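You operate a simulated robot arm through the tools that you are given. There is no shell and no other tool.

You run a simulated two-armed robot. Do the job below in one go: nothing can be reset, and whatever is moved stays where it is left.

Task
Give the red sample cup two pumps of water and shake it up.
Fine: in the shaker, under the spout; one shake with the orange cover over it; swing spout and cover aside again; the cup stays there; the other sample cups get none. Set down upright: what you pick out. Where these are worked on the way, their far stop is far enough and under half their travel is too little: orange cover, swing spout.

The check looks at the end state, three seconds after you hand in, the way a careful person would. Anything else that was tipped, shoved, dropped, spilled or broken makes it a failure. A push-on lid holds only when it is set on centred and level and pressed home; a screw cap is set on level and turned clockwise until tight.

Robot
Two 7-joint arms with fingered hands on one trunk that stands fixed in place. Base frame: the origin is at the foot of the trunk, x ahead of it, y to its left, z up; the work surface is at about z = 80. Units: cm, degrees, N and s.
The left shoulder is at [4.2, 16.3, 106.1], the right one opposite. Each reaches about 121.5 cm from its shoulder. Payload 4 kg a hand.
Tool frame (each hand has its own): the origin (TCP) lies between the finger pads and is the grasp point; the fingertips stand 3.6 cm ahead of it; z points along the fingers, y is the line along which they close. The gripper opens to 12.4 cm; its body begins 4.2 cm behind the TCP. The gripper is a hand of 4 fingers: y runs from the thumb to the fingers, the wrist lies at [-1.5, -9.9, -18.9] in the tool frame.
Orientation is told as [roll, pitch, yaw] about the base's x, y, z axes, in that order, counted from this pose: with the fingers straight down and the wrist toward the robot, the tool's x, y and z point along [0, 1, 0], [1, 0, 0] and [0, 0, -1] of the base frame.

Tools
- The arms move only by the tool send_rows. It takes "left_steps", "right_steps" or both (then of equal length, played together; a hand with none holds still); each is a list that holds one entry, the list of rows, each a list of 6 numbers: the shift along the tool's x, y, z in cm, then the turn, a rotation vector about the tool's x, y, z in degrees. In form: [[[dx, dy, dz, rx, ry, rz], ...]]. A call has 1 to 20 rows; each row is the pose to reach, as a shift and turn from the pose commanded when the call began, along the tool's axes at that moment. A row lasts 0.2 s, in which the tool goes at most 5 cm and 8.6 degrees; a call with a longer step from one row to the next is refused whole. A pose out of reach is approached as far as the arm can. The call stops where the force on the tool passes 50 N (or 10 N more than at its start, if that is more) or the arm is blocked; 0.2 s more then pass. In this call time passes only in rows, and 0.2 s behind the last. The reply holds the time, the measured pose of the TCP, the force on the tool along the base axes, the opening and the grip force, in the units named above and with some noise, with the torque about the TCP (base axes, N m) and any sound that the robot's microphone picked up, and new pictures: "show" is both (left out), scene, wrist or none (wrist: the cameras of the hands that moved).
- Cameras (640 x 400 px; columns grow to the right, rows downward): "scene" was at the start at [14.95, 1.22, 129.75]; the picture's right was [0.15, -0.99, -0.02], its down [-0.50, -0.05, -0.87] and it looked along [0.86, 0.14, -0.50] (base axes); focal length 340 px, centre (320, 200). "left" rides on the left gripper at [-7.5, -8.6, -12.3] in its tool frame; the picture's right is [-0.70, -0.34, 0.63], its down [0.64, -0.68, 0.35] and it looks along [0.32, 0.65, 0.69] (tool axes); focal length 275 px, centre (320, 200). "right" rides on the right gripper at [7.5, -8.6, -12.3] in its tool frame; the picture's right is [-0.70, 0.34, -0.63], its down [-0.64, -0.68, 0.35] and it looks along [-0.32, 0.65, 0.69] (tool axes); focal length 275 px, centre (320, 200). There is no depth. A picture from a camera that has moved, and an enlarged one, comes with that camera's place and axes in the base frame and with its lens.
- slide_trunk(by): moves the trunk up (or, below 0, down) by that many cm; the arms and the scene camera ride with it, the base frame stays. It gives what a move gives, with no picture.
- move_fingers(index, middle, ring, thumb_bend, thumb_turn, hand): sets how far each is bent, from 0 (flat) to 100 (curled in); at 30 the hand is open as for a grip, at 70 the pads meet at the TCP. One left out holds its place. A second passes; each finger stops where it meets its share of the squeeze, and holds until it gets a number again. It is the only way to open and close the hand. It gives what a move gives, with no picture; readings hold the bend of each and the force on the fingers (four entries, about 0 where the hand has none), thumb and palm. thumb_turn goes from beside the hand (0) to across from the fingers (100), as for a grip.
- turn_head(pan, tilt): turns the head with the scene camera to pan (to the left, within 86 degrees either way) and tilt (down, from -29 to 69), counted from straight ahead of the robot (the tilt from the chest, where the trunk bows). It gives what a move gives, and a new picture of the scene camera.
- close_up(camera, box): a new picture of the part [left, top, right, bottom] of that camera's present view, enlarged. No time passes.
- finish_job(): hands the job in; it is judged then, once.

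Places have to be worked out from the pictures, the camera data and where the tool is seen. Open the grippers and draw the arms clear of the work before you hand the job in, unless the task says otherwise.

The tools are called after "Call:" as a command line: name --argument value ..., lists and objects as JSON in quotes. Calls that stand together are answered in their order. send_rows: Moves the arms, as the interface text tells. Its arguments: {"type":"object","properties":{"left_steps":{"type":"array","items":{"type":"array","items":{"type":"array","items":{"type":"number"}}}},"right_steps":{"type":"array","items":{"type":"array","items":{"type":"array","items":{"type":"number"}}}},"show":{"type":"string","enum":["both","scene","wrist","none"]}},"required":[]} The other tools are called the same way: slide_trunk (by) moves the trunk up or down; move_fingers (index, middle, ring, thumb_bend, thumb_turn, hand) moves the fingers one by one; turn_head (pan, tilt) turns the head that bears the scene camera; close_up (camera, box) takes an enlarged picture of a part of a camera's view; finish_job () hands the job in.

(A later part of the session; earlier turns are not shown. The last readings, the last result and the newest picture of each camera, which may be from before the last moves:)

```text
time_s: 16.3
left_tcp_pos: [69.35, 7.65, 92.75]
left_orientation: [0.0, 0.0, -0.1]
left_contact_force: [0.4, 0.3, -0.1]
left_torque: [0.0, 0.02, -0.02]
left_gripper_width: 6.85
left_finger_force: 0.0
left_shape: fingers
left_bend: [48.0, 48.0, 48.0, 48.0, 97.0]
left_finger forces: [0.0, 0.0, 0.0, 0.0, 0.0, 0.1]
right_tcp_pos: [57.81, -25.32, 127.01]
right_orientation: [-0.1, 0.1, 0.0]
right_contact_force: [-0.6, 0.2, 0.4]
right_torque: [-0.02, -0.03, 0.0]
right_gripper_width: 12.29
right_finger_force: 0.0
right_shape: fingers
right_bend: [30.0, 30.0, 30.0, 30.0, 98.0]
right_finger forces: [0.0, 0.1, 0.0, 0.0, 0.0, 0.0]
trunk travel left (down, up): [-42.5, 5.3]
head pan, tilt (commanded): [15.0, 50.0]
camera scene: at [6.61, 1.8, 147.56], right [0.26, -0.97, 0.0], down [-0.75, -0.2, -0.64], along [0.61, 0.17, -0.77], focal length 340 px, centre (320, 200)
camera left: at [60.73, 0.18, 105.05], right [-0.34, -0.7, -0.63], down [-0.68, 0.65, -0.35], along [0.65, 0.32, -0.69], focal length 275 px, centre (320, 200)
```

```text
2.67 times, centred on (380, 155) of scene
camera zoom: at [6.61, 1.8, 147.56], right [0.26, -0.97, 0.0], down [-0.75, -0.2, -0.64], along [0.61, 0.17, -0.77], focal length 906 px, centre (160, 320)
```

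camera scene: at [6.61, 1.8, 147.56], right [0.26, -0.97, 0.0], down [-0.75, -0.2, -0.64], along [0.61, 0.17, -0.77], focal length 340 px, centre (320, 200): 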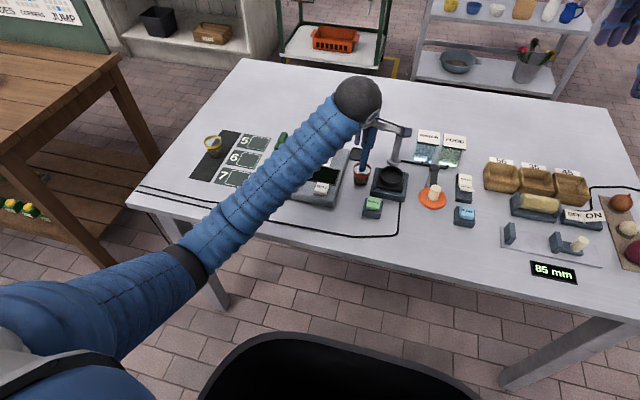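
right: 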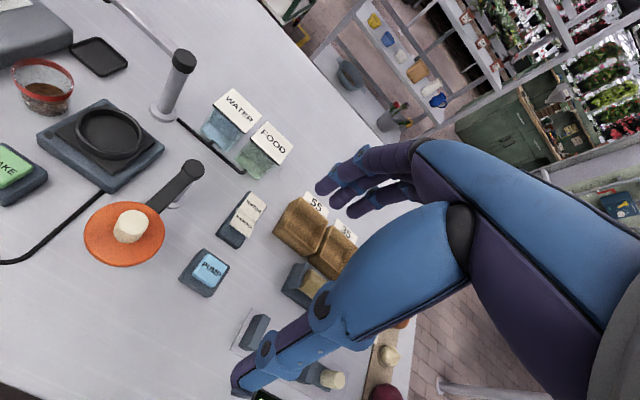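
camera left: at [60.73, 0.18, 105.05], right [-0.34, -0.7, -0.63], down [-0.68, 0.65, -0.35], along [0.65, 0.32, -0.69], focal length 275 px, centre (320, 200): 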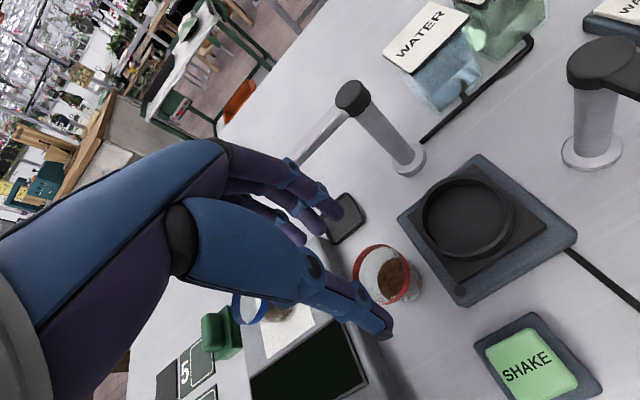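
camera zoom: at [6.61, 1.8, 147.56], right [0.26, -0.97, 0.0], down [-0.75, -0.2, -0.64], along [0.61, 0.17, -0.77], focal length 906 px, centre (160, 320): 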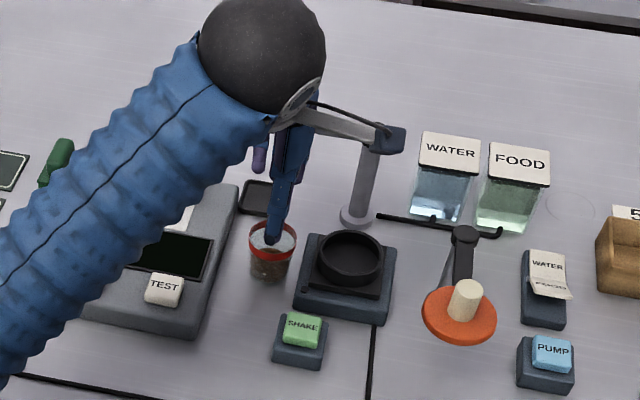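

The cup axis relative to the TCP checks out (69.3, 7.6), with the thumb centred on it and two fingers opposite. I'll descend around the cup to z≈85.2, where the pads meet the red band and the fingertips stay above the table.

Call:
send_rows --left_steps '[[[-0.1, 0, 2, 0, 0, 0], [-0.1, 0, 4, 0, 0, 0], [-0.1, 0, 5.5, 0, 0, 0], [-0.1, 0, 6.5, 0, 0, 0], [-0.1, 0, 7.5, 0, 0, 0]]]'

Call:
close_up --camera "left" --box '[250, 160, 450, 360]'

Call:
close_up --camera "scene" --box '[320, 120, 420, 220]'

```text
time_s: 17.5
left_tcp_pos: [69.35, 7.44, 85.21]
left_orientation: [0.0, 0.0, -0.1]
left_contact_force: [-0.6, 0.7, -0.2]
left_torque: [0.01, 0.08, 0.02]
left_gripper_width: 6.83
left_finger_force: 0.0
left_shape: fingers
left_bend: [48.0, 48.0, 48.0, 48.0, 97.0]
left_finger forces: [0.0, 0.1, 0.1, 0.0, 0.0, 0.1]
right_tcp_pos: [57.86, -25.45, 127.17]
right_orientation: [0.0, 0.0, 0.0]
right_contact_force: [-0.7, 0.6, -0.7]
right_torque: [0.02, -0.02, 0.0]
right_gripper_width: 12.32
right_finger_force: 0.1
right_shape: fingers
right_bend: [30.0, 30.0, 30.0, 30.0, 98.0]
right_finger forces: [0.0, 0.0, 0.1, 0.0, 0.0, 0.1]
trunk travel left (down, up): [-42.5, 5.3]
head pan, tilt (commanded): [15.0, 50.0]
camera scene: at [6.61, 1.8, 147.57], right [0.26, -0.97, 0.0], down [-0.74, -0.2, -0.64], along [0.61, 0.17, -0.77], focal length 340 px, centre (320, 200)
camera left: at [60.74, 0.03, 97.45], right [-0.34, -0.7, -0.63], down [-0.68, 0.65, -0.35], along [0.65, 0.31, -0.69], focal length 275 px, centre (320, 200)
```

scene: 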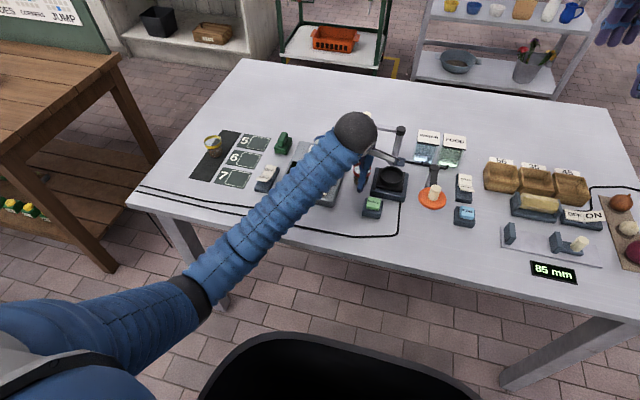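
left: 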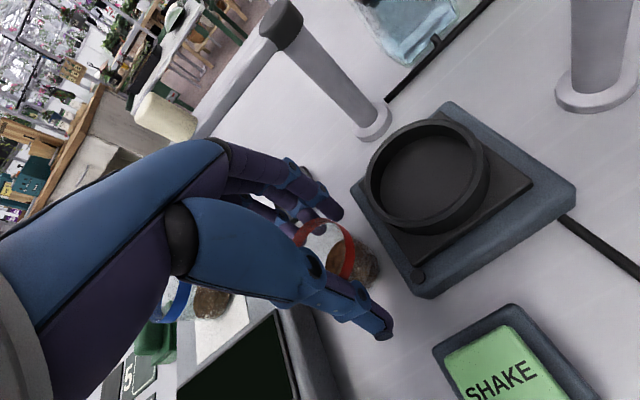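

```text
2.00 times, centred on (350, 260) of left
camera zoom: at [60.74, 0.03, 97.45], right [-0.34, -0.7, -0.63], down [-0.68, 0.65, -0.35], along [0.65, 0.31, -0.69], focal length 551 px, centre (260, 80)
```

zoom: 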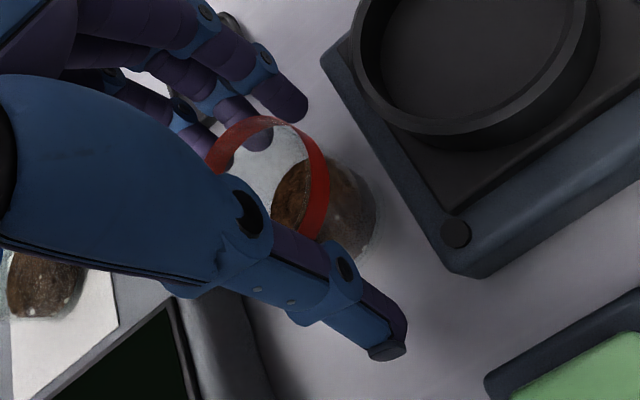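

```text
4.00 times, centred on (370, 170) of scene
camera zoom: at [6.61, 1.8, 147.57], right [0.26, -0.97, 0.0], down [-0.74, -0.2, -0.64], along [0.61, 0.17, -0.77], focal length 1358 px, centre (120, 320)
```

zoom: 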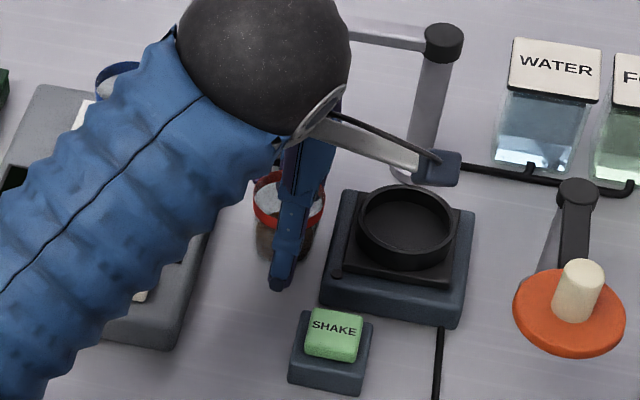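

The cup sits between thumb and index/middle with the ring finger outside it. I'll close thumb, index and middle gently on the rim.

Call:
move_fingers --hand "left" --index 58 --middle 58 --thumb_bend 58

Call:
close_up --camera "left" --box '[250, 160, 450, 360]'

```text
time_s: 18.5
left_tcp_pos: [69.37, 7.42, 85.14]
left_orientation: [-0.1, 0.0, -0.1]
left_contact_force: [0.8, 0.4, 1.7]
left_torque: [-0.01, -0.08, 0.02]
left_gripper_width: 4.56
left_finger_force: 3.6
left_shape: fingers
left_bend: [56.0, 55.0, 48.0, 56.0, 97.0]
left_finger forces: [1.4, 2.1, 0.0, 0.0, 3.1, 0.0]
right_tcp_pos: [57.82, -25.28, 127.1]
right_orientation: [0.0, 0.0, 0.0]
right_contact_force: [0.0, 0.2, 0.2]
right_torque: [-0.01, 0.0, -0.02]
right_gripper_width: 12.31
right_finger_force: 0.1
right_shape: fingers
right_bend: [30.0, 30.0, 30.0, 30.0, 98.0]
right_finger forces: [0.0, 0.1, 0.1, 0.0, 0.1, 0.1]
trunk travel left (down, up): [-42.5, 5.3]
head pan, tilt (commanded): [15.0, 50.0]
```

```text
2.00 times, centred on (350, 260) of left
camera zoom: at [60.73, 0.04, 97.46], right [-0.34, -0.7, -0.63], down [-0.68, 0.65, -0.35], along [0.65, 0.31, -0.69], focal length 551 px, centre (260, 80)
```

zoom: 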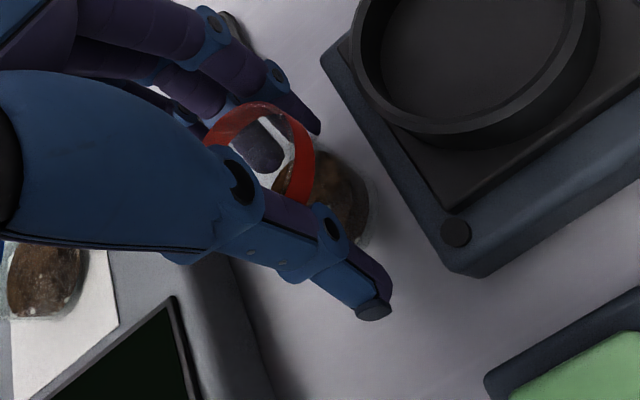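

Grip is made (about 3.6 N, width 4.56 cm). I'll firm it up slightly, then lift a couple of cm and check that the cup hangs level.

Call:
move_fingers --hand "left" --index 60 --middle 60 --thumb_bend 60

Call:
send_rows --left_steps '[[[0, 0, -0.5, 0, 0, 0], [0, 0, -1.2, 0, 0, 0], [0, 0, -2, 0, 0, 0]]]'

Call:
close_up --camera "left" --box '[250, 160, 450, 360]'

Call:
close_up --camera "scene" --box '[320, 120, 420, 220]'

```text
time_s: 19.5
left_tcp_pos: [69.27, 7.47, 85.22]
left_orientation: [0.0, 0.0, -0.1]
left_contact_force: [0.8, 0.4, 3.9]
left_torque: [-0.02, -0.14, -0.04]
left_gripper_width: 4.39
left_finger_force: 8.0
left_shape: fingers
left_bend: [57.0, 56.0, 48.0, 58.0, 97.0]
left_finger forces: [3.7, 4.4, 0.0, 0.0, 7.7, 0.0]
right_tcp_pos: [57.62, -25.3, 127.14]
right_orientation: [0.0, 0.0, 0.0]
right_contact_force: [0.3, -0.7, 0.2]
right_torque: [0.01, -0.02, -0.02]
right_gripper_width: 12.31
right_finger_force: 0.0
right_shape: fingers
right_bend: [30.0, 30.0, 30.0, 30.0, 98.0]
right_finger forces: [0.1, 0.0, 0.0, 0.0, 0.0, 0.0]
trunk travel left (down, up): [-42.5, 5.3]
head pan, tilt (commanded): [15.0, 50.0]
```

```text
time_s: 20.3
left_tcp_pos: [69.32, 7.44, 87.24]
left_orientation: [0.1, 0.0, -0.1]
left_contact_force: [-1.3, 0.0, -0.9]
left_torque: [0.01, 0.0, 0.02]
left_gripper_width: 4.34
left_finger_force: 7.2
left_shape: fingers
left_bend: [57.0, 57.0, 48.0, 58.0, 97.0]
left_finger forces: [3.5, 4.0, 0.0, 0.0, 7.1, 0.0]
right_tcp_pos: [57.8, -25.34, 127.11]
right_orientation: [-0.1, 0.0, 0.0]
right_contact_force: [-0.3, 0.1, 0.0]
right_torque: [0.0, 0.0, 0.03]
right_gripper_width: 12.31
right_finger_force: 0.1
right_shape: fingers
right_bend: [30.0, 30.0, 30.0, 30.0, 98.0]
right_finger forces: [0.1, 0.0, 0.1, 0.0, 0.0, 0.1]
trunk travel left (down, up): [-42.5, 5.3]
head pan, tilt (commanded): [15.0, 50.0]
camera scene: at [6.62, 1.78, 147.57], right [0.26, -0.97, 0.0], down [-0.75, -0.2, -0.64], along [0.61, 0.17, -0.77], focal length 340 px, centre (320, 200)
camera left: at [60.69, 0.01, 99.52], right [-0.34, -0.7, -0.63], down [-0.68, 0.65, -0.34], along [0.65, 0.31, -0.69], focal length 275 px, centre (320, 200)
```

scene: 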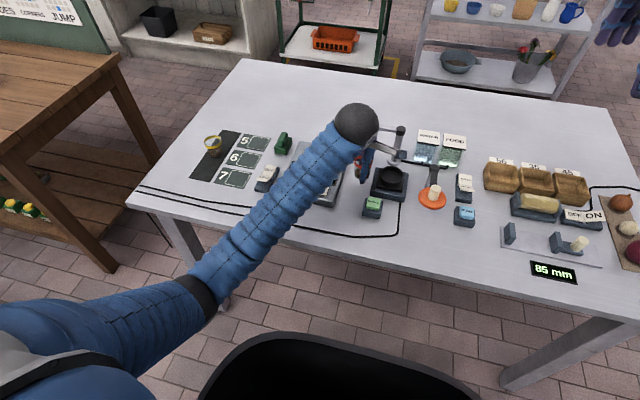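
left: 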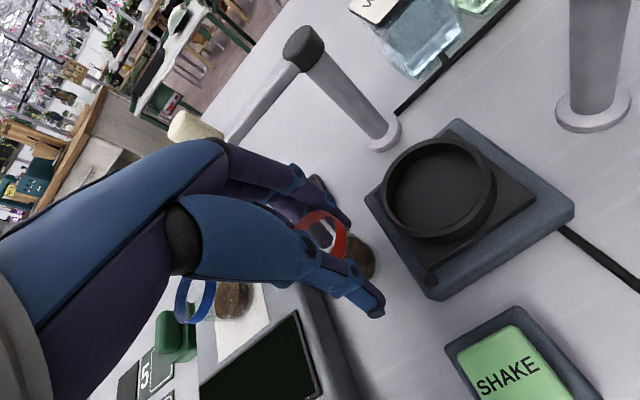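

```text
2.00 times, centred on (350, 260) of left
camera zoom: at [60.69, 0.01, 99.52], right [-0.34, -0.7, -0.63], down [-0.68, 0.65, -0.34], along [0.65, 0.31, -0.69], focal length 551 px, centre (260, 80)
```

zoom: 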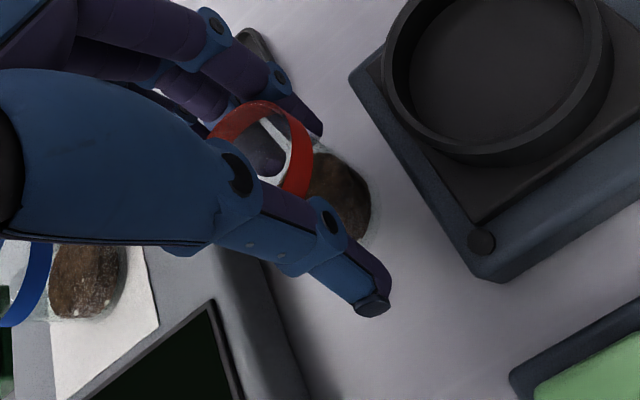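

```text
4.00 times, centred on (370, 170) of scene
camera zoom: at [6.62, 1.78, 147.57], right [0.26, -0.97, 0.0], down [-0.75, -0.2, -0.64], along [0.61, 0.17, -0.77], focal length 1358 px, centre (120, 320)
```

zoom: 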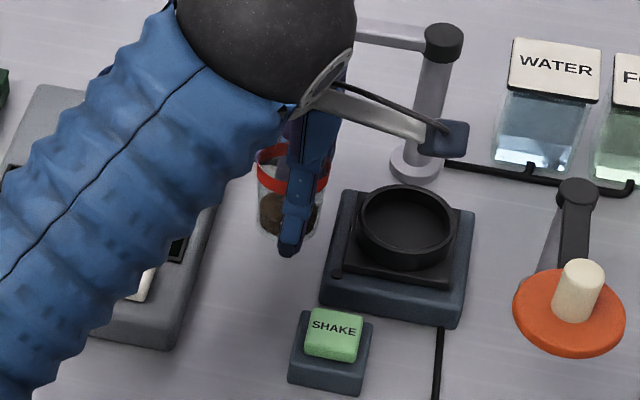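

The cup is lifted and level. I'll raise it to clear the ring and carry it 7.5 cm to the right over the shaker, then check alignment before lowering.

Call:
send_rows --left_steps '[[[0, 0, -1.5, 0, 0, 0], [0, 0, -3, 0, 0, 0], [-1, 0, -3.8, 0, 0, 0], [-3, 0, -3.8, 0, 0, 0], [-5, 0, -3.8, 0, 0, 0], [-6.5, 0, -3.8, 0, 0, 0], [-7.5, 0, -3.8, 0, 0, 0], [-7.5, 0, -3.8, 0, 0, 0]]]'

Call:
close_up --camera "left" --box '[250, 160, 450, 360]'

Call:
close_up --camera "scene" --box '[340, 120, 440, 220]'

```text
time_s: 22.1
left_tcp_pos: [69.35, -0.04, 91.03]
left_orientation: [-0.1, 0.0, -0.1]
left_contact_force: [0.6, 0.0, 0.1]
left_torque: [0.0, -0.01, 0.0]
left_gripper_width: 4.35
left_finger_force: 7.2
left_shape: fingers
left_bend: [57.0, 57.0, 48.0, 58.0, 97.0]
left_finger forces: [3.4, 3.8, 0.0, 0.0, 7.0, 0.0]
right_tcp_pos: [57.83, -25.28, 127.2]
right_orientation: [-0.1, 0.1, -0.1]
right_contact_force: [0.8, -0.8, 0.1]
right_torque: [0.0, -0.01, -0.04]
right_gripper_width: 12.3
right_finger_force: 0.0
right_shape: fingers
right_bend: [30.0, 30.0, 30.0, 30.0, 98.0]
right_finger forces: [0.0, 0.0, 0.1, 0.1, 0.0, 0.0]
trunk travel left (down, up): [-42.5, 5.3]
head pan, tilt (commanded): [15.0, 50.0]
camera scene: at [6.61, 1.81, 147.57], right [0.26, -0.97, 0.0], down [-0.74, -0.2, -0.64], along [0.61, 0.17, -0.77], focal length 340 px, centre (320, 200)
camera left: at [60.71, -7.43, 103.35], right [-0.34, -0.7, -0.63], down [-0.68, 0.65, -0.34], along [0.65, 0.32, -0.69], focal length 275 px, centre (320, 200)
```

scene: 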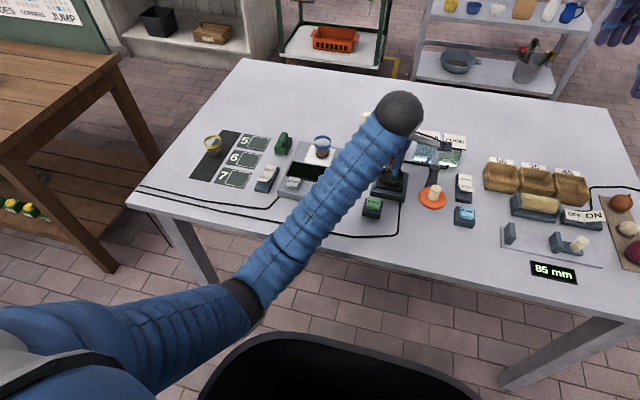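
left: 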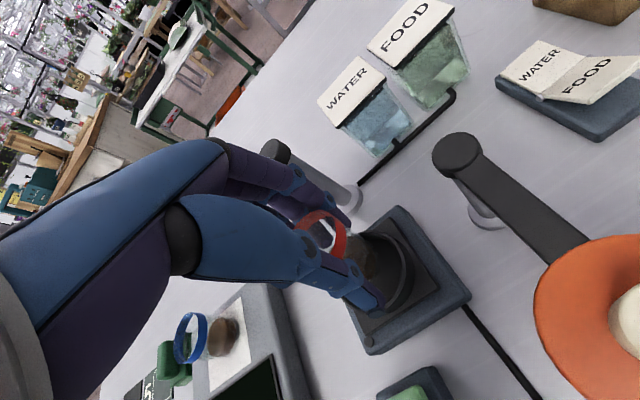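

```text
2.00 times, centred on (350, 260) of left
camera zoom: at [60.71, -7.43, 103.35], right [-0.34, -0.7, -0.63], down [-0.68, 0.65, -0.34], along [0.65, 0.32, -0.69], focal length 551 px, centre (260, 80)
```

zoom: 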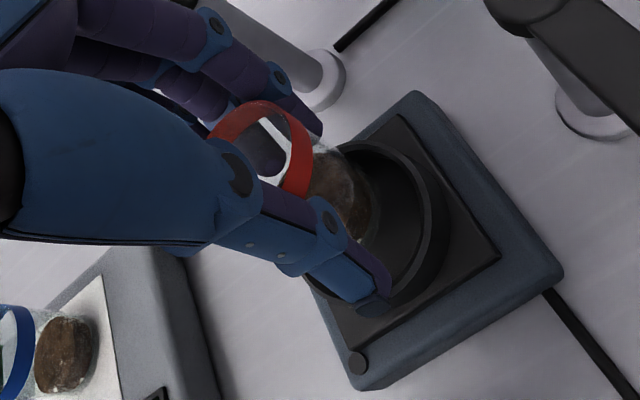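

```text
4.00 times, centred on (390, 170) of scene
camera zoom: at [6.61, 1.81, 147.57], right [0.26, -0.97, 0.0], down [-0.74, -0.2, -0.64], along [0.61, 0.17, -0.77], focal length 1358 px, centre (40, 320)
```

zoom: 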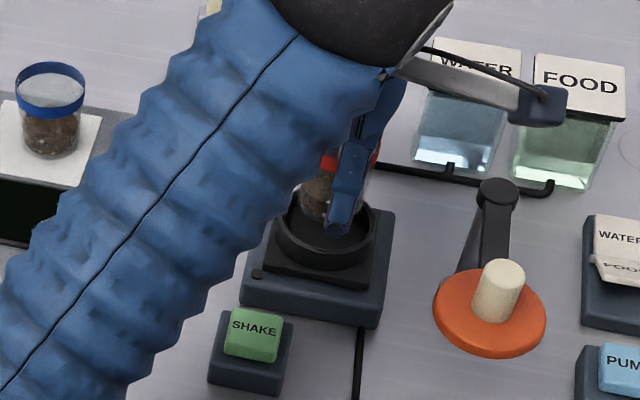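

The cup is over the ring; I'll zoom in to check the centring more exactly before lowering.

Call:
close_up --camera "left" --box '[310, 190, 430, 330]'

Call:
close_up --camera "scene" --box '[365, 145, 425, 205]'

```text
2.86 times, centred on (370, 260) of left
camera zoom: at [60.71, -7.43, 103.35], right [-0.34, -0.7, -0.63], down [-0.68, 0.65, -0.34], along [0.65, 0.32, -0.69], focal length 786 px, centre (177, 29)
```

zoom: 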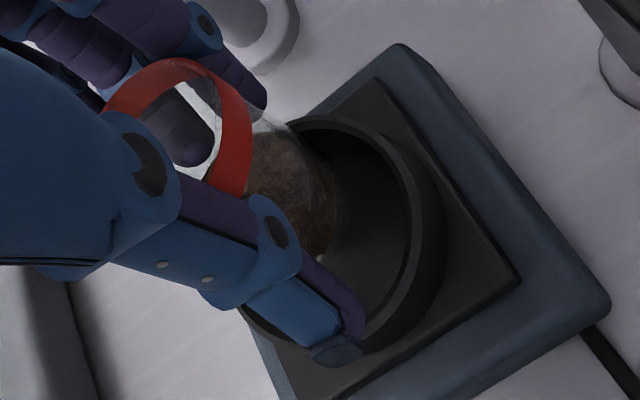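

```text
6.67 times, centred on (395, 175) of scene
camera zoom: at [6.61, 1.81, 147.57], right [0.26, -0.97, 0.0], down [-0.74, -0.2, -0.64], along [0.61, 0.17, -0.77], focal length 2264 px, centre (-180, 367)
```

zoom: 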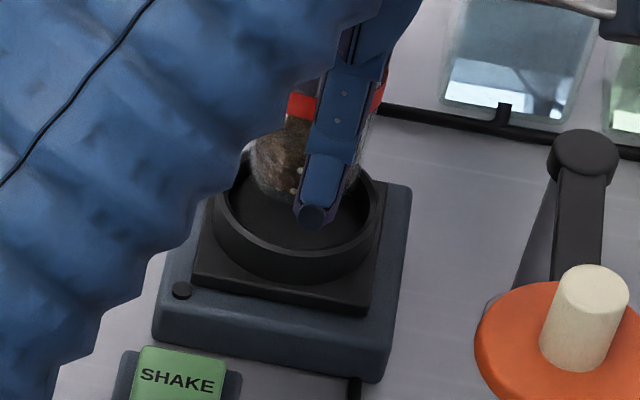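

The cup's bottom appears about 0.8 cm too far forward and slightly left relative to the ring. I'll shift to correct, lower partway to just above the ring, and re-check.

Call:
send_rows --left_steps '[[[-0.3, -0.8, 0, 0, 0, 0], [-0.3, -0.8, 1, 0, 0, 0], [-0.3, -0.8, 1.4, 0, 0, 0]]]'

Call:
close_up --camera "left" --box '[310, 190, 430, 330]'

Call:
close_up --camera "scene" --box '[365, 145, 425, 205]'

```text
time_s: 22.9
left_tcp_pos: [68.55, -0.27, 89.62]
left_orientation: [0.0, -0.1, 0.0]
left_contact_force: [-0.2, 0.6, -0.2]
left_torque: [-0.06, -0.03, 0.02]
left_gripper_width: 4.35
left_finger_force: 7.0
left_shape: fingers
left_bend: [57.0, 57.0, 48.0, 58.0, 97.0]
left_finger forces: [3.4, 3.9, 0.0, 0.1, 7.0, 0.0]
right_tcp_pos: [57.76, -25.38, 127.22]
right_orientation: [-0.1, 0.1, -0.1]
right_contact_force: [0.7, -0.5, 0.5]
right_torque: [-0.01, 0.04, 0.01]
right_gripper_width: 12.31
right_finger_force: 0.0
right_shape: fingers
right_bend: [30.0, 30.0, 30.0, 30.0, 98.0]
right_finger forces: [0.0, 0.0, 0.0, 0.0, 0.0, 0.0]
trunk travel left (down, up): [-42.5, 5.3]
head pan, tilt (commanded): [15.0, 50.0]
camera scene: at [6.6, 1.77, 147.57], right [0.26, -0.97, 0.0], down [-0.74, -0.2, -0.64], along [0.61, 0.17, -0.77], focal length 340 px, centre (320, 200)
camera left: at [59.99, -7.71, 101.92], right [-0.34, -0.7, -0.63], down [-0.68, 0.65, -0.35], along [0.65, 0.31, -0.69], focal length 275 px, centre (320, 200)
```

scene: 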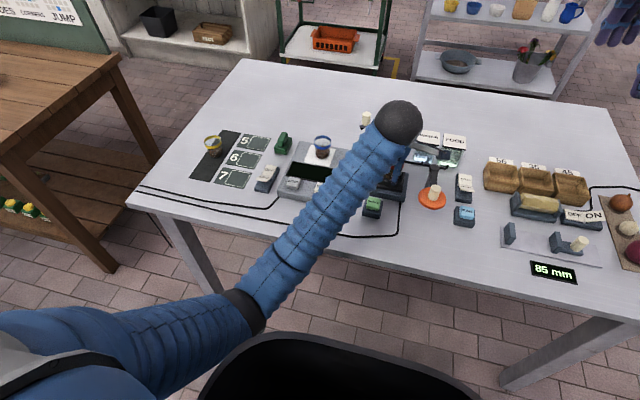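
left: 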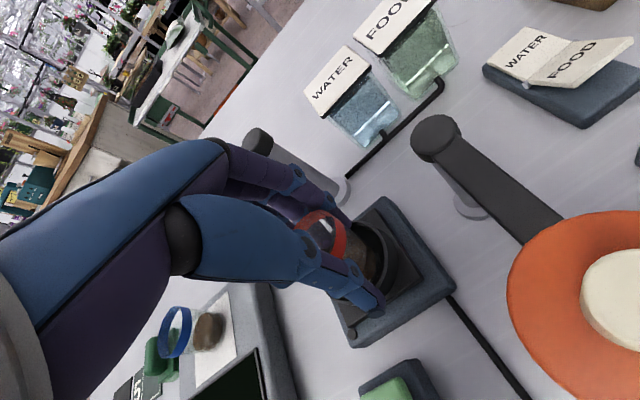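

```text
2.86 times, centred on (370, 260) of left
camera zoom: at [59.99, -7.71, 101.92], right [-0.34, -0.7, -0.63], down [-0.68, 0.65, -0.35], along [0.65, 0.31, -0.69], focal length 786 px, centre (177, 29)
```

zoom: 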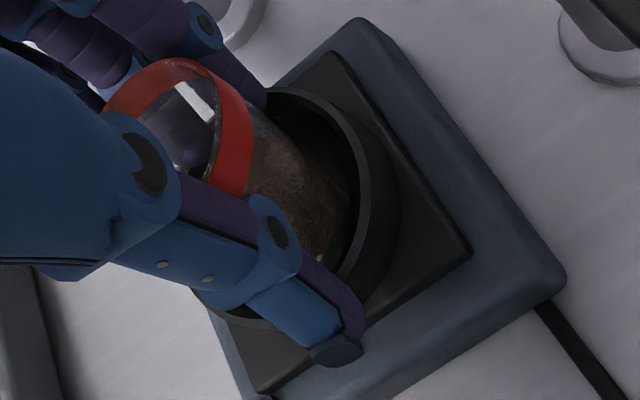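

```text
6.67 times, centred on (395, 175) of scene
camera zoom: at [6.6, 1.77, 147.57], right [0.26, -0.97, 0.0], down [-0.74, -0.2, -0.64], along [0.61, 0.17, -0.77], focal length 2264 px, centre (-180, 367)
```

zoom: 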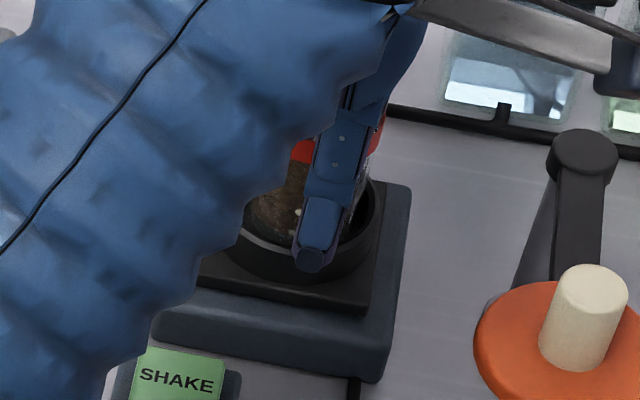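

The cup bottom is now inside the ring's opening, with slightly more room on the far-left side. I'll nudge back 0.25 cm and lower in small steps, watching the force.

Call:
send_rows --left_steps '[[[0.1, 0.25, 0, 0, 0, 0], [0.1, 0.25, 0.5, 0, 0, 0], [0.1, 0.25, 0.9, 0, 0, 0]]]' --show "none"

Call:
close_up --camera "left" --box '[310, 190, 430, 330]'

Call:
close_up --camera "scene" --box '[365, 145, 425, 205]'

```text
time_s: 23.7
left_tcp_pos: [68.83, -0.25, 89.06]
left_orientation: [-0.1, -0.2, -0.1]
left_contact_force: [2.5, 0.3, 17.2]
left_torque: [-0.22, -0.59, 0.03]
left_gripper_width: 4.37
left_finger_force: 15.7
left_shape: fingers
left_bend: [56.0, 57.0, 48.0, 58.0, 97.0]
left_finger forces: [20.2, 4.1, 0.0, 0.0, 7.1, 0.0]
right_tcp_pos: [57.72, -25.27, 127.15]
right_orientation: [0.0, 0.0, -0.1]
right_contact_force: [0.2, -0.3, 0.7]
right_torque: [0.0, -0.02, 0.02]
right_gripper_width: 12.31
right_finger_force: 0.0
right_shape: fingers
right_bend: [30.0, 30.0, 30.0, 30.0, 98.0]
right_finger forces: [0.0, 0.0, 0.1, 0.0, 0.0, 0.0]
trunk travel left (down, up): [-42.5, 5.3]
head pan, tilt (commanded): [15.0, 50.0]
```

```text
2.86 times, centred on (370, 260) of left
camera zoom: at [60.14, -7.61, 101.22], right [-0.34, -0.7, -0.63], down [-0.68, 0.65, -0.35], along [0.65, 0.31, -0.69], focal length 786 px, centre (177, 29)
```

zoom: 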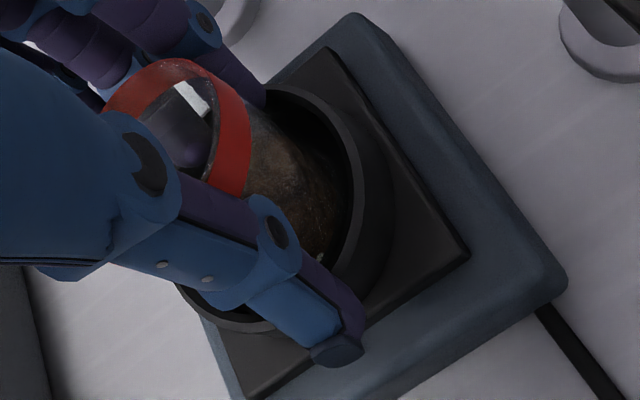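

```text
6.67 times, centred on (395, 175) of scene
camera zoom: at [6.48, 1.79, 147.6], right [0.26, -0.97, 0.0], down [-0.74, -0.2, -0.64], along [0.62, 0.17, -0.77], focal length 2264 px, centre (-180, 367)
```

zoom: 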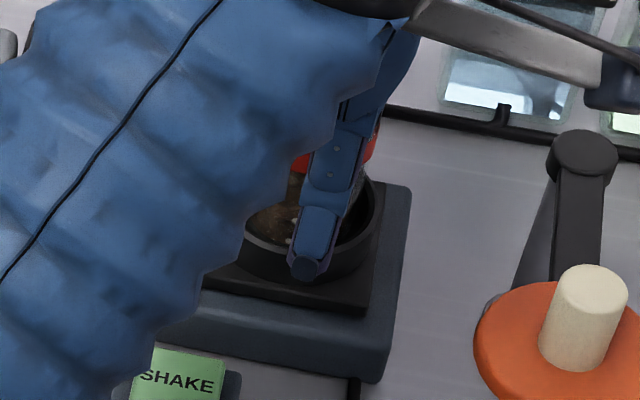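

The index fingertip is touching the ring's rim (17 N up) before the cup reaches the floor: my grip is too low on the cup. I'll lift off, set the cup back at its old place and re-grip it about 1.4 cm higher.

Call:
send_rows --left_steps '[[[0, 0, -0.8, 0, 0, 0], [0, 0, -2, 0, 0, 0], [0, 0, -2.8, 0, 0, 0], [2, 0.2, -2.8, 0, 0, 0], [4, 0.4, -2.8, 0, 0, 0], [6, 0.5, -2.8, 0, 0, 0], [7.7, 0.5, -2.8, 0, 0, 0], [7.7, 0.5, -2.8, 0, 0, 0]]]'

Call:
close_up --camera "scene" --box '[330, 130, 430, 210]'

Call:
close_up --camera "left" --box '[270, 170, 450, 340]'

```text
time_s: 25.5
left_tcp_pos: [69.36, 7.39, 91.67]
left_orientation: [-0.1, -0.1, -0.1]
left_contact_force: [-0.1, 0.6, 0.2]
left_torque: [0.0, 0.03, 0.04]
left_gripper_width: 4.33
left_finger_force: 7.0
left_shape: fingers
left_bend: [57.0, 57.0, 48.0, 58.0, 97.0]
left_finger forces: [3.5, 3.9, 0.0, 0.0, 7.0, 0.1]
right_tcp_pos: [57.83, -25.26, 127.15]
right_orientation: [0.0, 0.0, 0.0]
right_contact_force: [0.5, 0.4, -0.3]
right_torque: [-0.01, -0.02, 0.02]
right_gripper_width: 12.3
right_finger_force: 0.0
right_shape: fingers
right_bend: [30.0, 30.0, 30.0, 30.0, 98.0]
right_finger forces: [0.1, 0.1, 0.0, 0.1, 0.0, 0.1]
trunk travel left (down, up): [-42.5, 5.3]
head pan, tilt (commanded): [15.0, 50.0]
camera scene: at [6.63, 1.76, 147.57], right [0.26, -0.97, 0.0], down [-0.75, -0.2, -0.64], along [0.61, 0.17, -0.77], focal length 340 px, centre (320, 200)
camera left: at [60.76, -0.02, 103.85], right [-0.34, -0.7, -0.63], down [-0.68, 0.65, -0.35], along [0.65, 0.32, -0.69], focal length 275 px, centre (320, 200)
```

scene: 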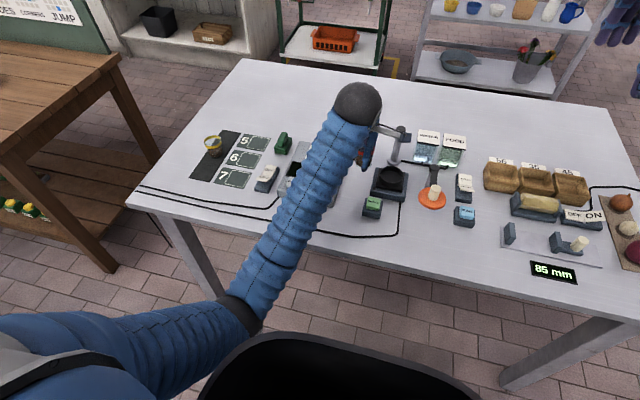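
left: 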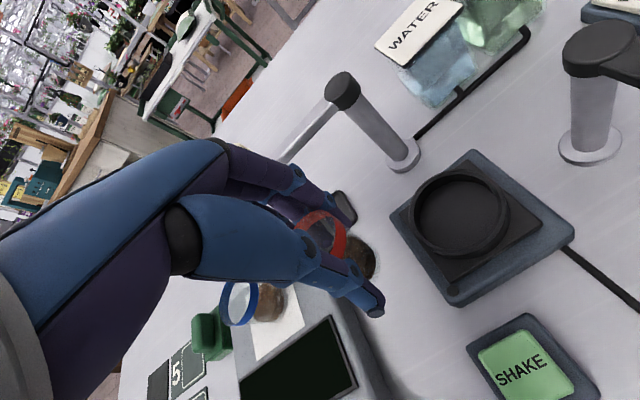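

```text
5.00 times, centred on (380, 170) of scene
camera zoom: at [6.63, 1.76, 147.57], right [0.26, -0.97, 0.0], down [-0.75, -0.2, -0.64], along [0.61, 0.17, -0.77], focal length 1698 px, centre (20, 350)
```

zoom: 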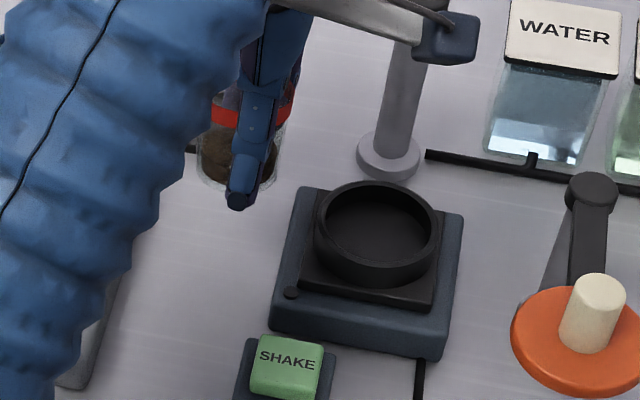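

```text
2.35 times, centred on (360, 255) of left
camera zoom: at [60.76, -0.02, 103.85], right [-0.34, -0.7, -0.63], down [-0.68, 0.65, -0.35], along [0.65, 0.32, -0.69], focal length 648 px, centre (226, 71)
```

zoom: 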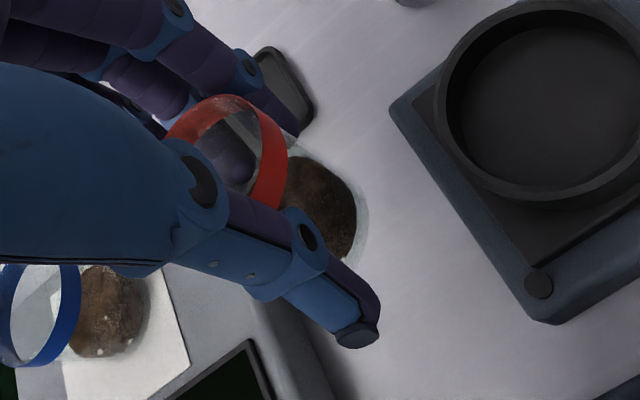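

The cup is still held level at its old spot. I'll lower it toward the table.

Call:
send_rows --left_steps '[[[0, 0, 2, 0, 0, 0], [0, 0, 4, 0, 0, 0], [0, 0, 5.2, 0, 0, 0], [0, 0, 5.8, 0, 0, 0]]]' --show "none"

Call:
send_rows --left_steps '[[[0, 0, 0.3, 0, 0, 0]]]' --show "none"

```text
time_s: 26.5
left_tcp_pos: [69.33, 7.41, 85.7]
left_orientation: [0.0, 0.0, -0.1]
left_contact_force: [0.1, -0.5, -0.2]
left_torque: [-0.01, -0.02, -0.02]
left_gripper_width: 4.31
left_finger_force: 7.5
left_shape: fingers
left_bend: [57.0, 57.0, 48.0, 58.0, 97.0]
left_finger forces: [3.6, 3.9, 0.1, 0.0, 7.1, 0.0]
right_tcp_pos: [57.88, -25.37, 127.13]
right_orientation: [0.0, 0.0, 0.0]
right_contact_force: [-0.1, 0.5, 0.7]
right_torque: [-0.01, 0.01, -0.01]
right_gripper_width: 12.3
right_finger_force: 0.1
right_shape: fingers
right_bend: [30.0, 30.0, 30.0, 30.0, 98.0]
right_finger forces: [0.0, 0.0, 0.1, 0.0, 0.1, 0.0]
trunk travel left (down, up): [-42.5, 5.3]
head pan, tilt (commanded): [15.0, 50.0]
```

```text
time_s: 26.9
left_tcp_pos: [69.47, 7.55, 85.52]
left_orientation: [0.0, 0.1, -0.1]
left_contact_force: [0.2, 0.6, -0.9]
left_torque: [-0.01, -0.01, -0.03]
left_gripper_width: 4.29
left_finger_force: 7.6
left_shape: fingers
left_bend: [57.0, 57.0, 48.0, 58.0, 97.0]
left_finger forces: [3.5, 3.9, 0.0, 0.0, 7.0, 0.0]
right_tcp_pos: [57.81, -25.4, 127.06]
right_orientation: [0.1, 0.0, 0.0]
right_contact_force: [0.6, -1.0, 0.5]
right_torque: [0.01, 0.0, -0.05]
right_gripper_width: 12.32
right_finger_force: 0.1
right_shape: fingers
right_bend: [30.0, 30.0, 30.0, 30.0, 98.0]
right_finger forces: [0.0, 0.1, 0.1, 0.0, 0.1, 0.0]
trunk travel left (down, up): [-42.5, 5.3]
head pan, tilt (commanded): [15.0, 50.0]
```

No contact yet at z≈85.4. I continue in small steps until the table is felt.

Call:
send_rows --left_steps '[[[0, 0, 0.2, 0, 0, 0]]]' --show "none"

Call:
send_rows --left_steps '[[[0, 0, 0.15, 0, 0, 0]]]' --show "wrist"

```text
time_s: 27.3
left_tcp_pos: [69.37, 7.45, 85.45]
left_orientation: [0.0, 0.0, -0.1]
left_contact_force: [0.2, -0.2, 1.9]
left_torque: [0.01, -0.04, -0.01]
left_gripper_width: 4.33
left_finger_force: 7.5
left_shape: fingers
left_bend: [57.0, 57.0, 48.0, 58.0, 97.0]
left_finger forces: [3.5, 4.0, 0.0, 0.0, 7.3, 0.0]
right_tcp_pos: [57.81, -25.3, 127.3]
right_orientation: [-0.1, 0.0, 0.0]
right_contact_force: [0.4, 0.0, 0.2]
right_torque: [-0.03, 0.01, -0.01]
right_gripper_width: 12.31
right_finger_force: 0.2
right_shape: fingers
right_bend: [30.0, 30.0, 30.0, 30.0, 98.0]
right_finger forces: [0.1, 0.0, 0.1, 0.0, 0.1, 0.0]
trunk travel left (down, up): [-42.5, 5.3]
head pan, tilt (commanded): [15.0, 50.0]
```

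```text
time_s: 27.7
left_tcp_pos: [69.31, 7.36, 85.29]
left_orientation: [0.0, 0.0, -0.1]
left_contact_force: [-0.3, -1.0, 6.7]
left_torque: [-0.05, -0.09, -0.01]
left_gripper_width: 4.34
left_finger_force: 7.9
left_shape: fingers
left_bend: [57.0, 57.0, 48.0, 58.0, 97.0]
left_finger forces: [3.3, 4.1, 0.1, 0.1, 8.8, 0.0]
right_tcp_pos: [57.73, -25.37, 127.17]
right_orientation: [-0.1, -0.1, 0.0]
right_contact_force: [-1.0, 0.1, -0.4]
right_torque: [0.02, -0.02, 0.02]
right_gripper_width: 12.3
right_finger_force: 0.0
right_shape: fingers
right_bend: [30.0, 30.0, 30.0, 30.0, 98.0]
right_finger forces: [0.0, 0.1, 0.1, 0.0, 0.1, 0.0]
trunk travel left (down, up): [-42.5, 5.3]
head pan, tilt (commanded): [15.0, 50.0]
camera left: at [60.68, 0.06, 97.46], right [-0.34, -0.7, -0.63], down [-0.68, 0.65, -0.35], along [0.65, 0.31, -0.69], focal length 275 px, centre (320, 200)
```

left: 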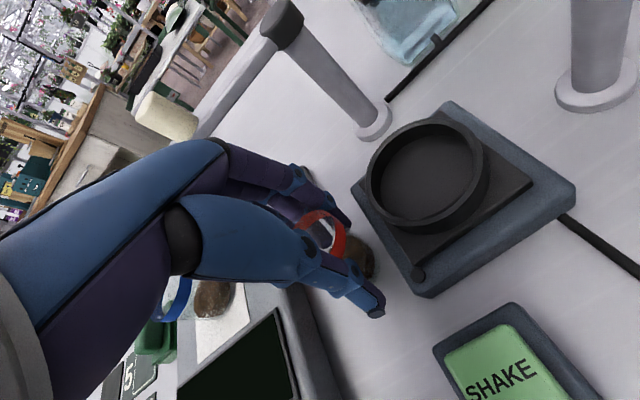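

The cup is on the table (about 6 N). I'll ease up a touch, open the fingers, and rise 1.4 cm for a higher grip.

Call:
send_rows --left_steps '[[[0, 0, -0.12, 0, 0, 0]]]' --show "none"

Call:
move_fingers --hand "left" --index 48 --middle 48 --thumb_bend 48

Call:
send_rows --left_steps '[[[0, 0, -0.8, 0, 0, 0], [0, 0, -1.5, 0, 0, 0]]]'

Call:
close_up --camera "left" --box '[270, 170, 450, 340]'

Call:
close_up --camera "scene" --box '[330, 130, 430, 210]'

```text
time_s: 28.1
left_tcp_pos: [69.43, 7.47, 85.31]
left_orientation: [0.0, 0.0, -0.1]
left_contact_force: [-1.2, 0.0, 3.8]
left_torque: [0.03, -0.12, 0.0]
left_gripper_width: 4.32
left_finger_force: 7.8
left_shape: fingers
left_bend: [57.0, 57.0, 48.0, 58.0, 97.0]
left_finger forces: [3.5, 4.2, 0.0, 0.0, 8.2, 0.1]
right_tcp_pos: [57.86, -25.43, 127.11]
right_orientation: [0.0, 0.0, -0.1]
right_contact_force: [-0.2, -0.8, -0.3]
right_torque: [-0.01, 0.01, -0.03]
right_gripper_width: 12.3
right_finger_force: 0.1
right_shape: fingers
right_bend: [30.0, 30.0, 30.0, 30.0, 98.0]
right_finger forces: [0.1, 0.0, 0.0, 0.1, 0.1, 0.0]
trunk travel left (down, up): [-42.5, 5.3]
head pan, tilt (commanded): [15.0, 50.0]
```

```text
time_s: 29.1
left_tcp_pos: [69.47, 7.38, 85.21]
left_orientation: [0.1, 0.1, -0.1]
left_contact_force: [-0.2, -0.1, 0.4]
left_torque: [0.0, -0.02, -0.01]
left_gripper_width: 6.81
left_finger_force: 0.0
left_shape: fingers
left_bend: [48.0, 48.0, 48.0, 48.0, 97.0]
left_finger forces: [0.0, 0.0, 0.0, 0.0, 0.1, 0.0]
right_tcp_pos: [57.86, -25.22, 127.16]
right_orientation: [0.0, 0.0, 0.0]
right_contact_force: [-0.4, -0.1, 1.0]
right_torque: [-0.01, -0.03, -0.02]
right_gripper_width: 12.3
right_finger_force: 0.0
right_shape: fingers
right_bend: [30.0, 30.0, 30.0, 30.0, 98.0]
right_finger forces: [0.0, 0.0, 0.0, 0.1, 0.0, 0.1]
trunk travel left (down, up): [-42.5, 5.3]
head pan, tilt (commanded): [15.0, 50.0]
```

```text
time_s: 29.7
left_tcp_pos: [69.33, 7.48, 86.79]
left_orientation: [0.0, 0.0, -0.1]
left_contact_force: [0.1, 0.3, 0.0]
left_torque: [-0.01, -0.03, -0.01]
left_gripper_width: 6.8
left_finger_force: 0.0
left_shape: fingers
left_bend: [48.0, 48.0, 48.0, 48.0, 97.0]
left_finger forces: [0.0, 0.1, 0.0, 0.1, 0.1, 0.1]
right_tcp_pos: [57.85, -25.27, 127.15]
right_orientation: [0.0, 0.0, 0.0]
right_contact_force: [-1.2, -0.6, 0.1]
right_torque: [0.0, 0.01, 0.01]
right_gripper_width: 12.3
right_finger_force: 0.0
right_shape: fingers
right_bend: [30.0, 30.0, 30.0, 30.0, 98.0]
right_finger forces: [0.1, 0.1, 0.0, 0.0, 0.1, 0.0]
trunk travel left (down, up): [-42.5, 5.3]
head pan, tilt (commanded): [15.0, 50.0]
camera scene: at [6.62, 1.79, 147.57], right [0.26, -0.97, 0.0], down [-0.74, -0.2, -0.64], along [0.61, 0.17, -0.77], focal length 340 px, centre (320, 200)
camera left: at [60.76, 0.1, 99.08], right [-0.34, -0.7, -0.63], down [-0.68, 0.65, -0.35], along [0.65, 0.31, -0.69], focal length 275 px, centre (320, 200)
```

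scene: 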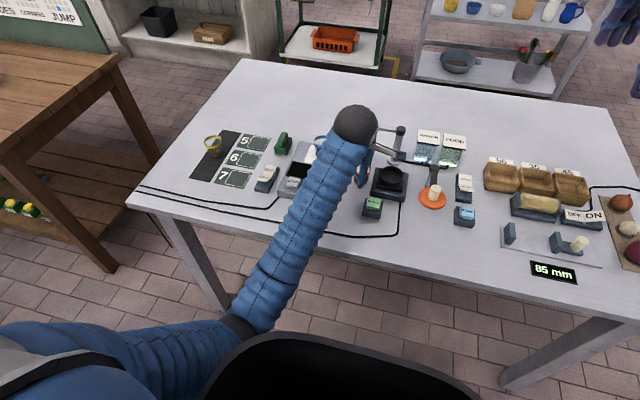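
left: 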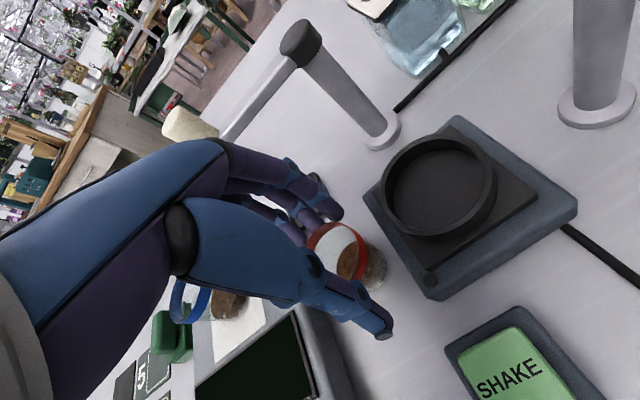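

```text
2.35 times, centred on (360, 255) of left
camera zoom: at [60.76, 0.1, 99.08], right [-0.34, -0.7, -0.63], down [-0.68, 0.65, -0.35], along [0.65, 0.31, -0.69], focal length 648 px, centre (226, 71)
```

zoom: 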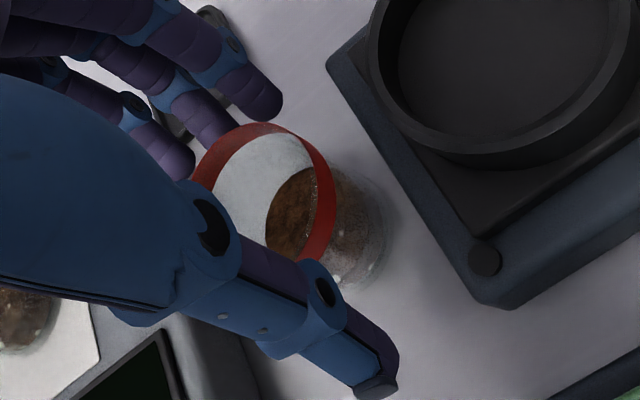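

```text
5.00 times, centred on (380, 170) of scene
camera zoom: at [6.62, 1.79, 147.57], right [0.26, -0.97, 0.0], down [-0.74, -0.2, -0.64], along [0.61, 0.17, -0.77], focal length 1698 px, centre (20, 350)
```

zoom: 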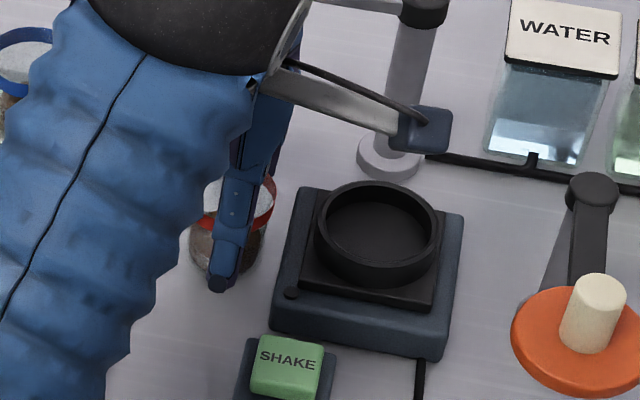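

The cup stands upright; its centre is about (69.75, 7.3). I'll centre the hand on it at this higher level and close again.

Call:
send_rows --left_steps '[[[-0.15, 0.35, 0, 0, 0, 0]]]' --show "none"

Call:
move_fingers --hand "left" --index 59 --middle 59 --thumb_bend 59

Call:
close_up --camera "left" --box '[270, 170, 450, 340]'

```text
time_s: 30.1
left_tcp_pos: [69.7, 7.35, 86.78]
left_orientation: [0.0, 0.0, -0.1]
left_contact_force: [1.3, 1.0, -0.1]
left_torque: [0.02, 0.02, 0.05]
left_gripper_width: 6.81
left_finger_force: 0.1
left_shape: fingers
left_bend: [48.0, 48.0, 48.0, 48.0, 97.0]
left_finger forces: [0.0, 0.0, 0.1, 0.0, 0.0, 0.0]
right_tcp_pos: [57.79, -25.42, 127.09]
right_orientation: [0.0, 0.0, 0.1]
right_contact_force: [0.1, -0.7, 0.3]
right_torque: [0.01, -0.02, 0.01]
right_gripper_width: 12.32
right_finger_force: 0.1
right_shape: fingers
right_bend: [30.0, 30.0, 30.0, 30.0, 98.0]
right_finger forces: [0.0, 0.1, 0.0, 0.1, 0.0, 0.1]
trunk travel left (down, up): [-42.5, 5.3]
head pan, tilt (commanded): [15.0, 50.0]
```

```text
time_s: 31.1
left_tcp_pos: [69.71, 7.42, 86.86]
left_orientation: [0.0, 0.0, -0.1]
left_contact_force: [0.0, 0.1, 0.7]
left_torque: [0.01, -0.08, -0.02]
left_gripper_width: 4.28
left_finger_force: 4.5
left_shape: fingers
left_bend: [57.0, 56.0, 48.0, 58.0, 97.0]
left_finger forces: [1.8, 3.1, 0.1, 0.0, 4.7, 0.1]
right_tcp_pos: [57.81, -25.29, 127.11]
right_orientation: [0.0, 0.1, 0.0]
right_contact_force: [-0.2, 0.6, 0.6]
right_torque: [0.02, 0.0, 0.03]
right_gripper_width: 12.3
right_finger_force: 0.1
right_shape: fingers
right_bend: [30.0, 30.0, 30.0, 30.0, 98.0]
right_finger forces: [0.1, 0.0, 0.0, 0.1, 0.0, 0.1]
trunk travel left (down, up): [-42.5, 5.3]
head pan, tilt (commanded): [15.0, 50.0]
```

```text
2.35 times, centred on (360, 255) of left
camera zoom: at [61.08, -0.09, 99.06], right [-0.34, -0.7, -0.63], down [-0.68, 0.65, -0.35], along [0.65, 0.31, -0.69], focal length 648 px, centre (226, 71)
```

zoom: 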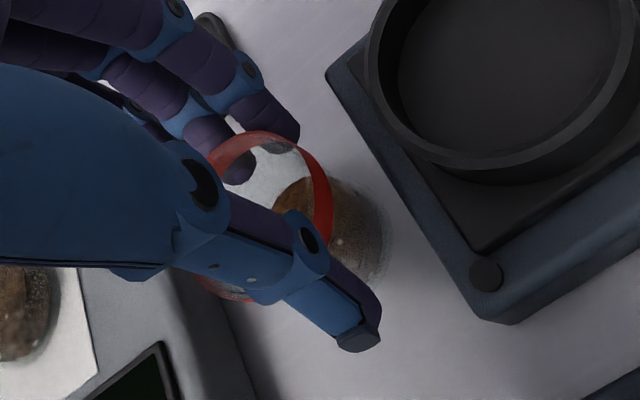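

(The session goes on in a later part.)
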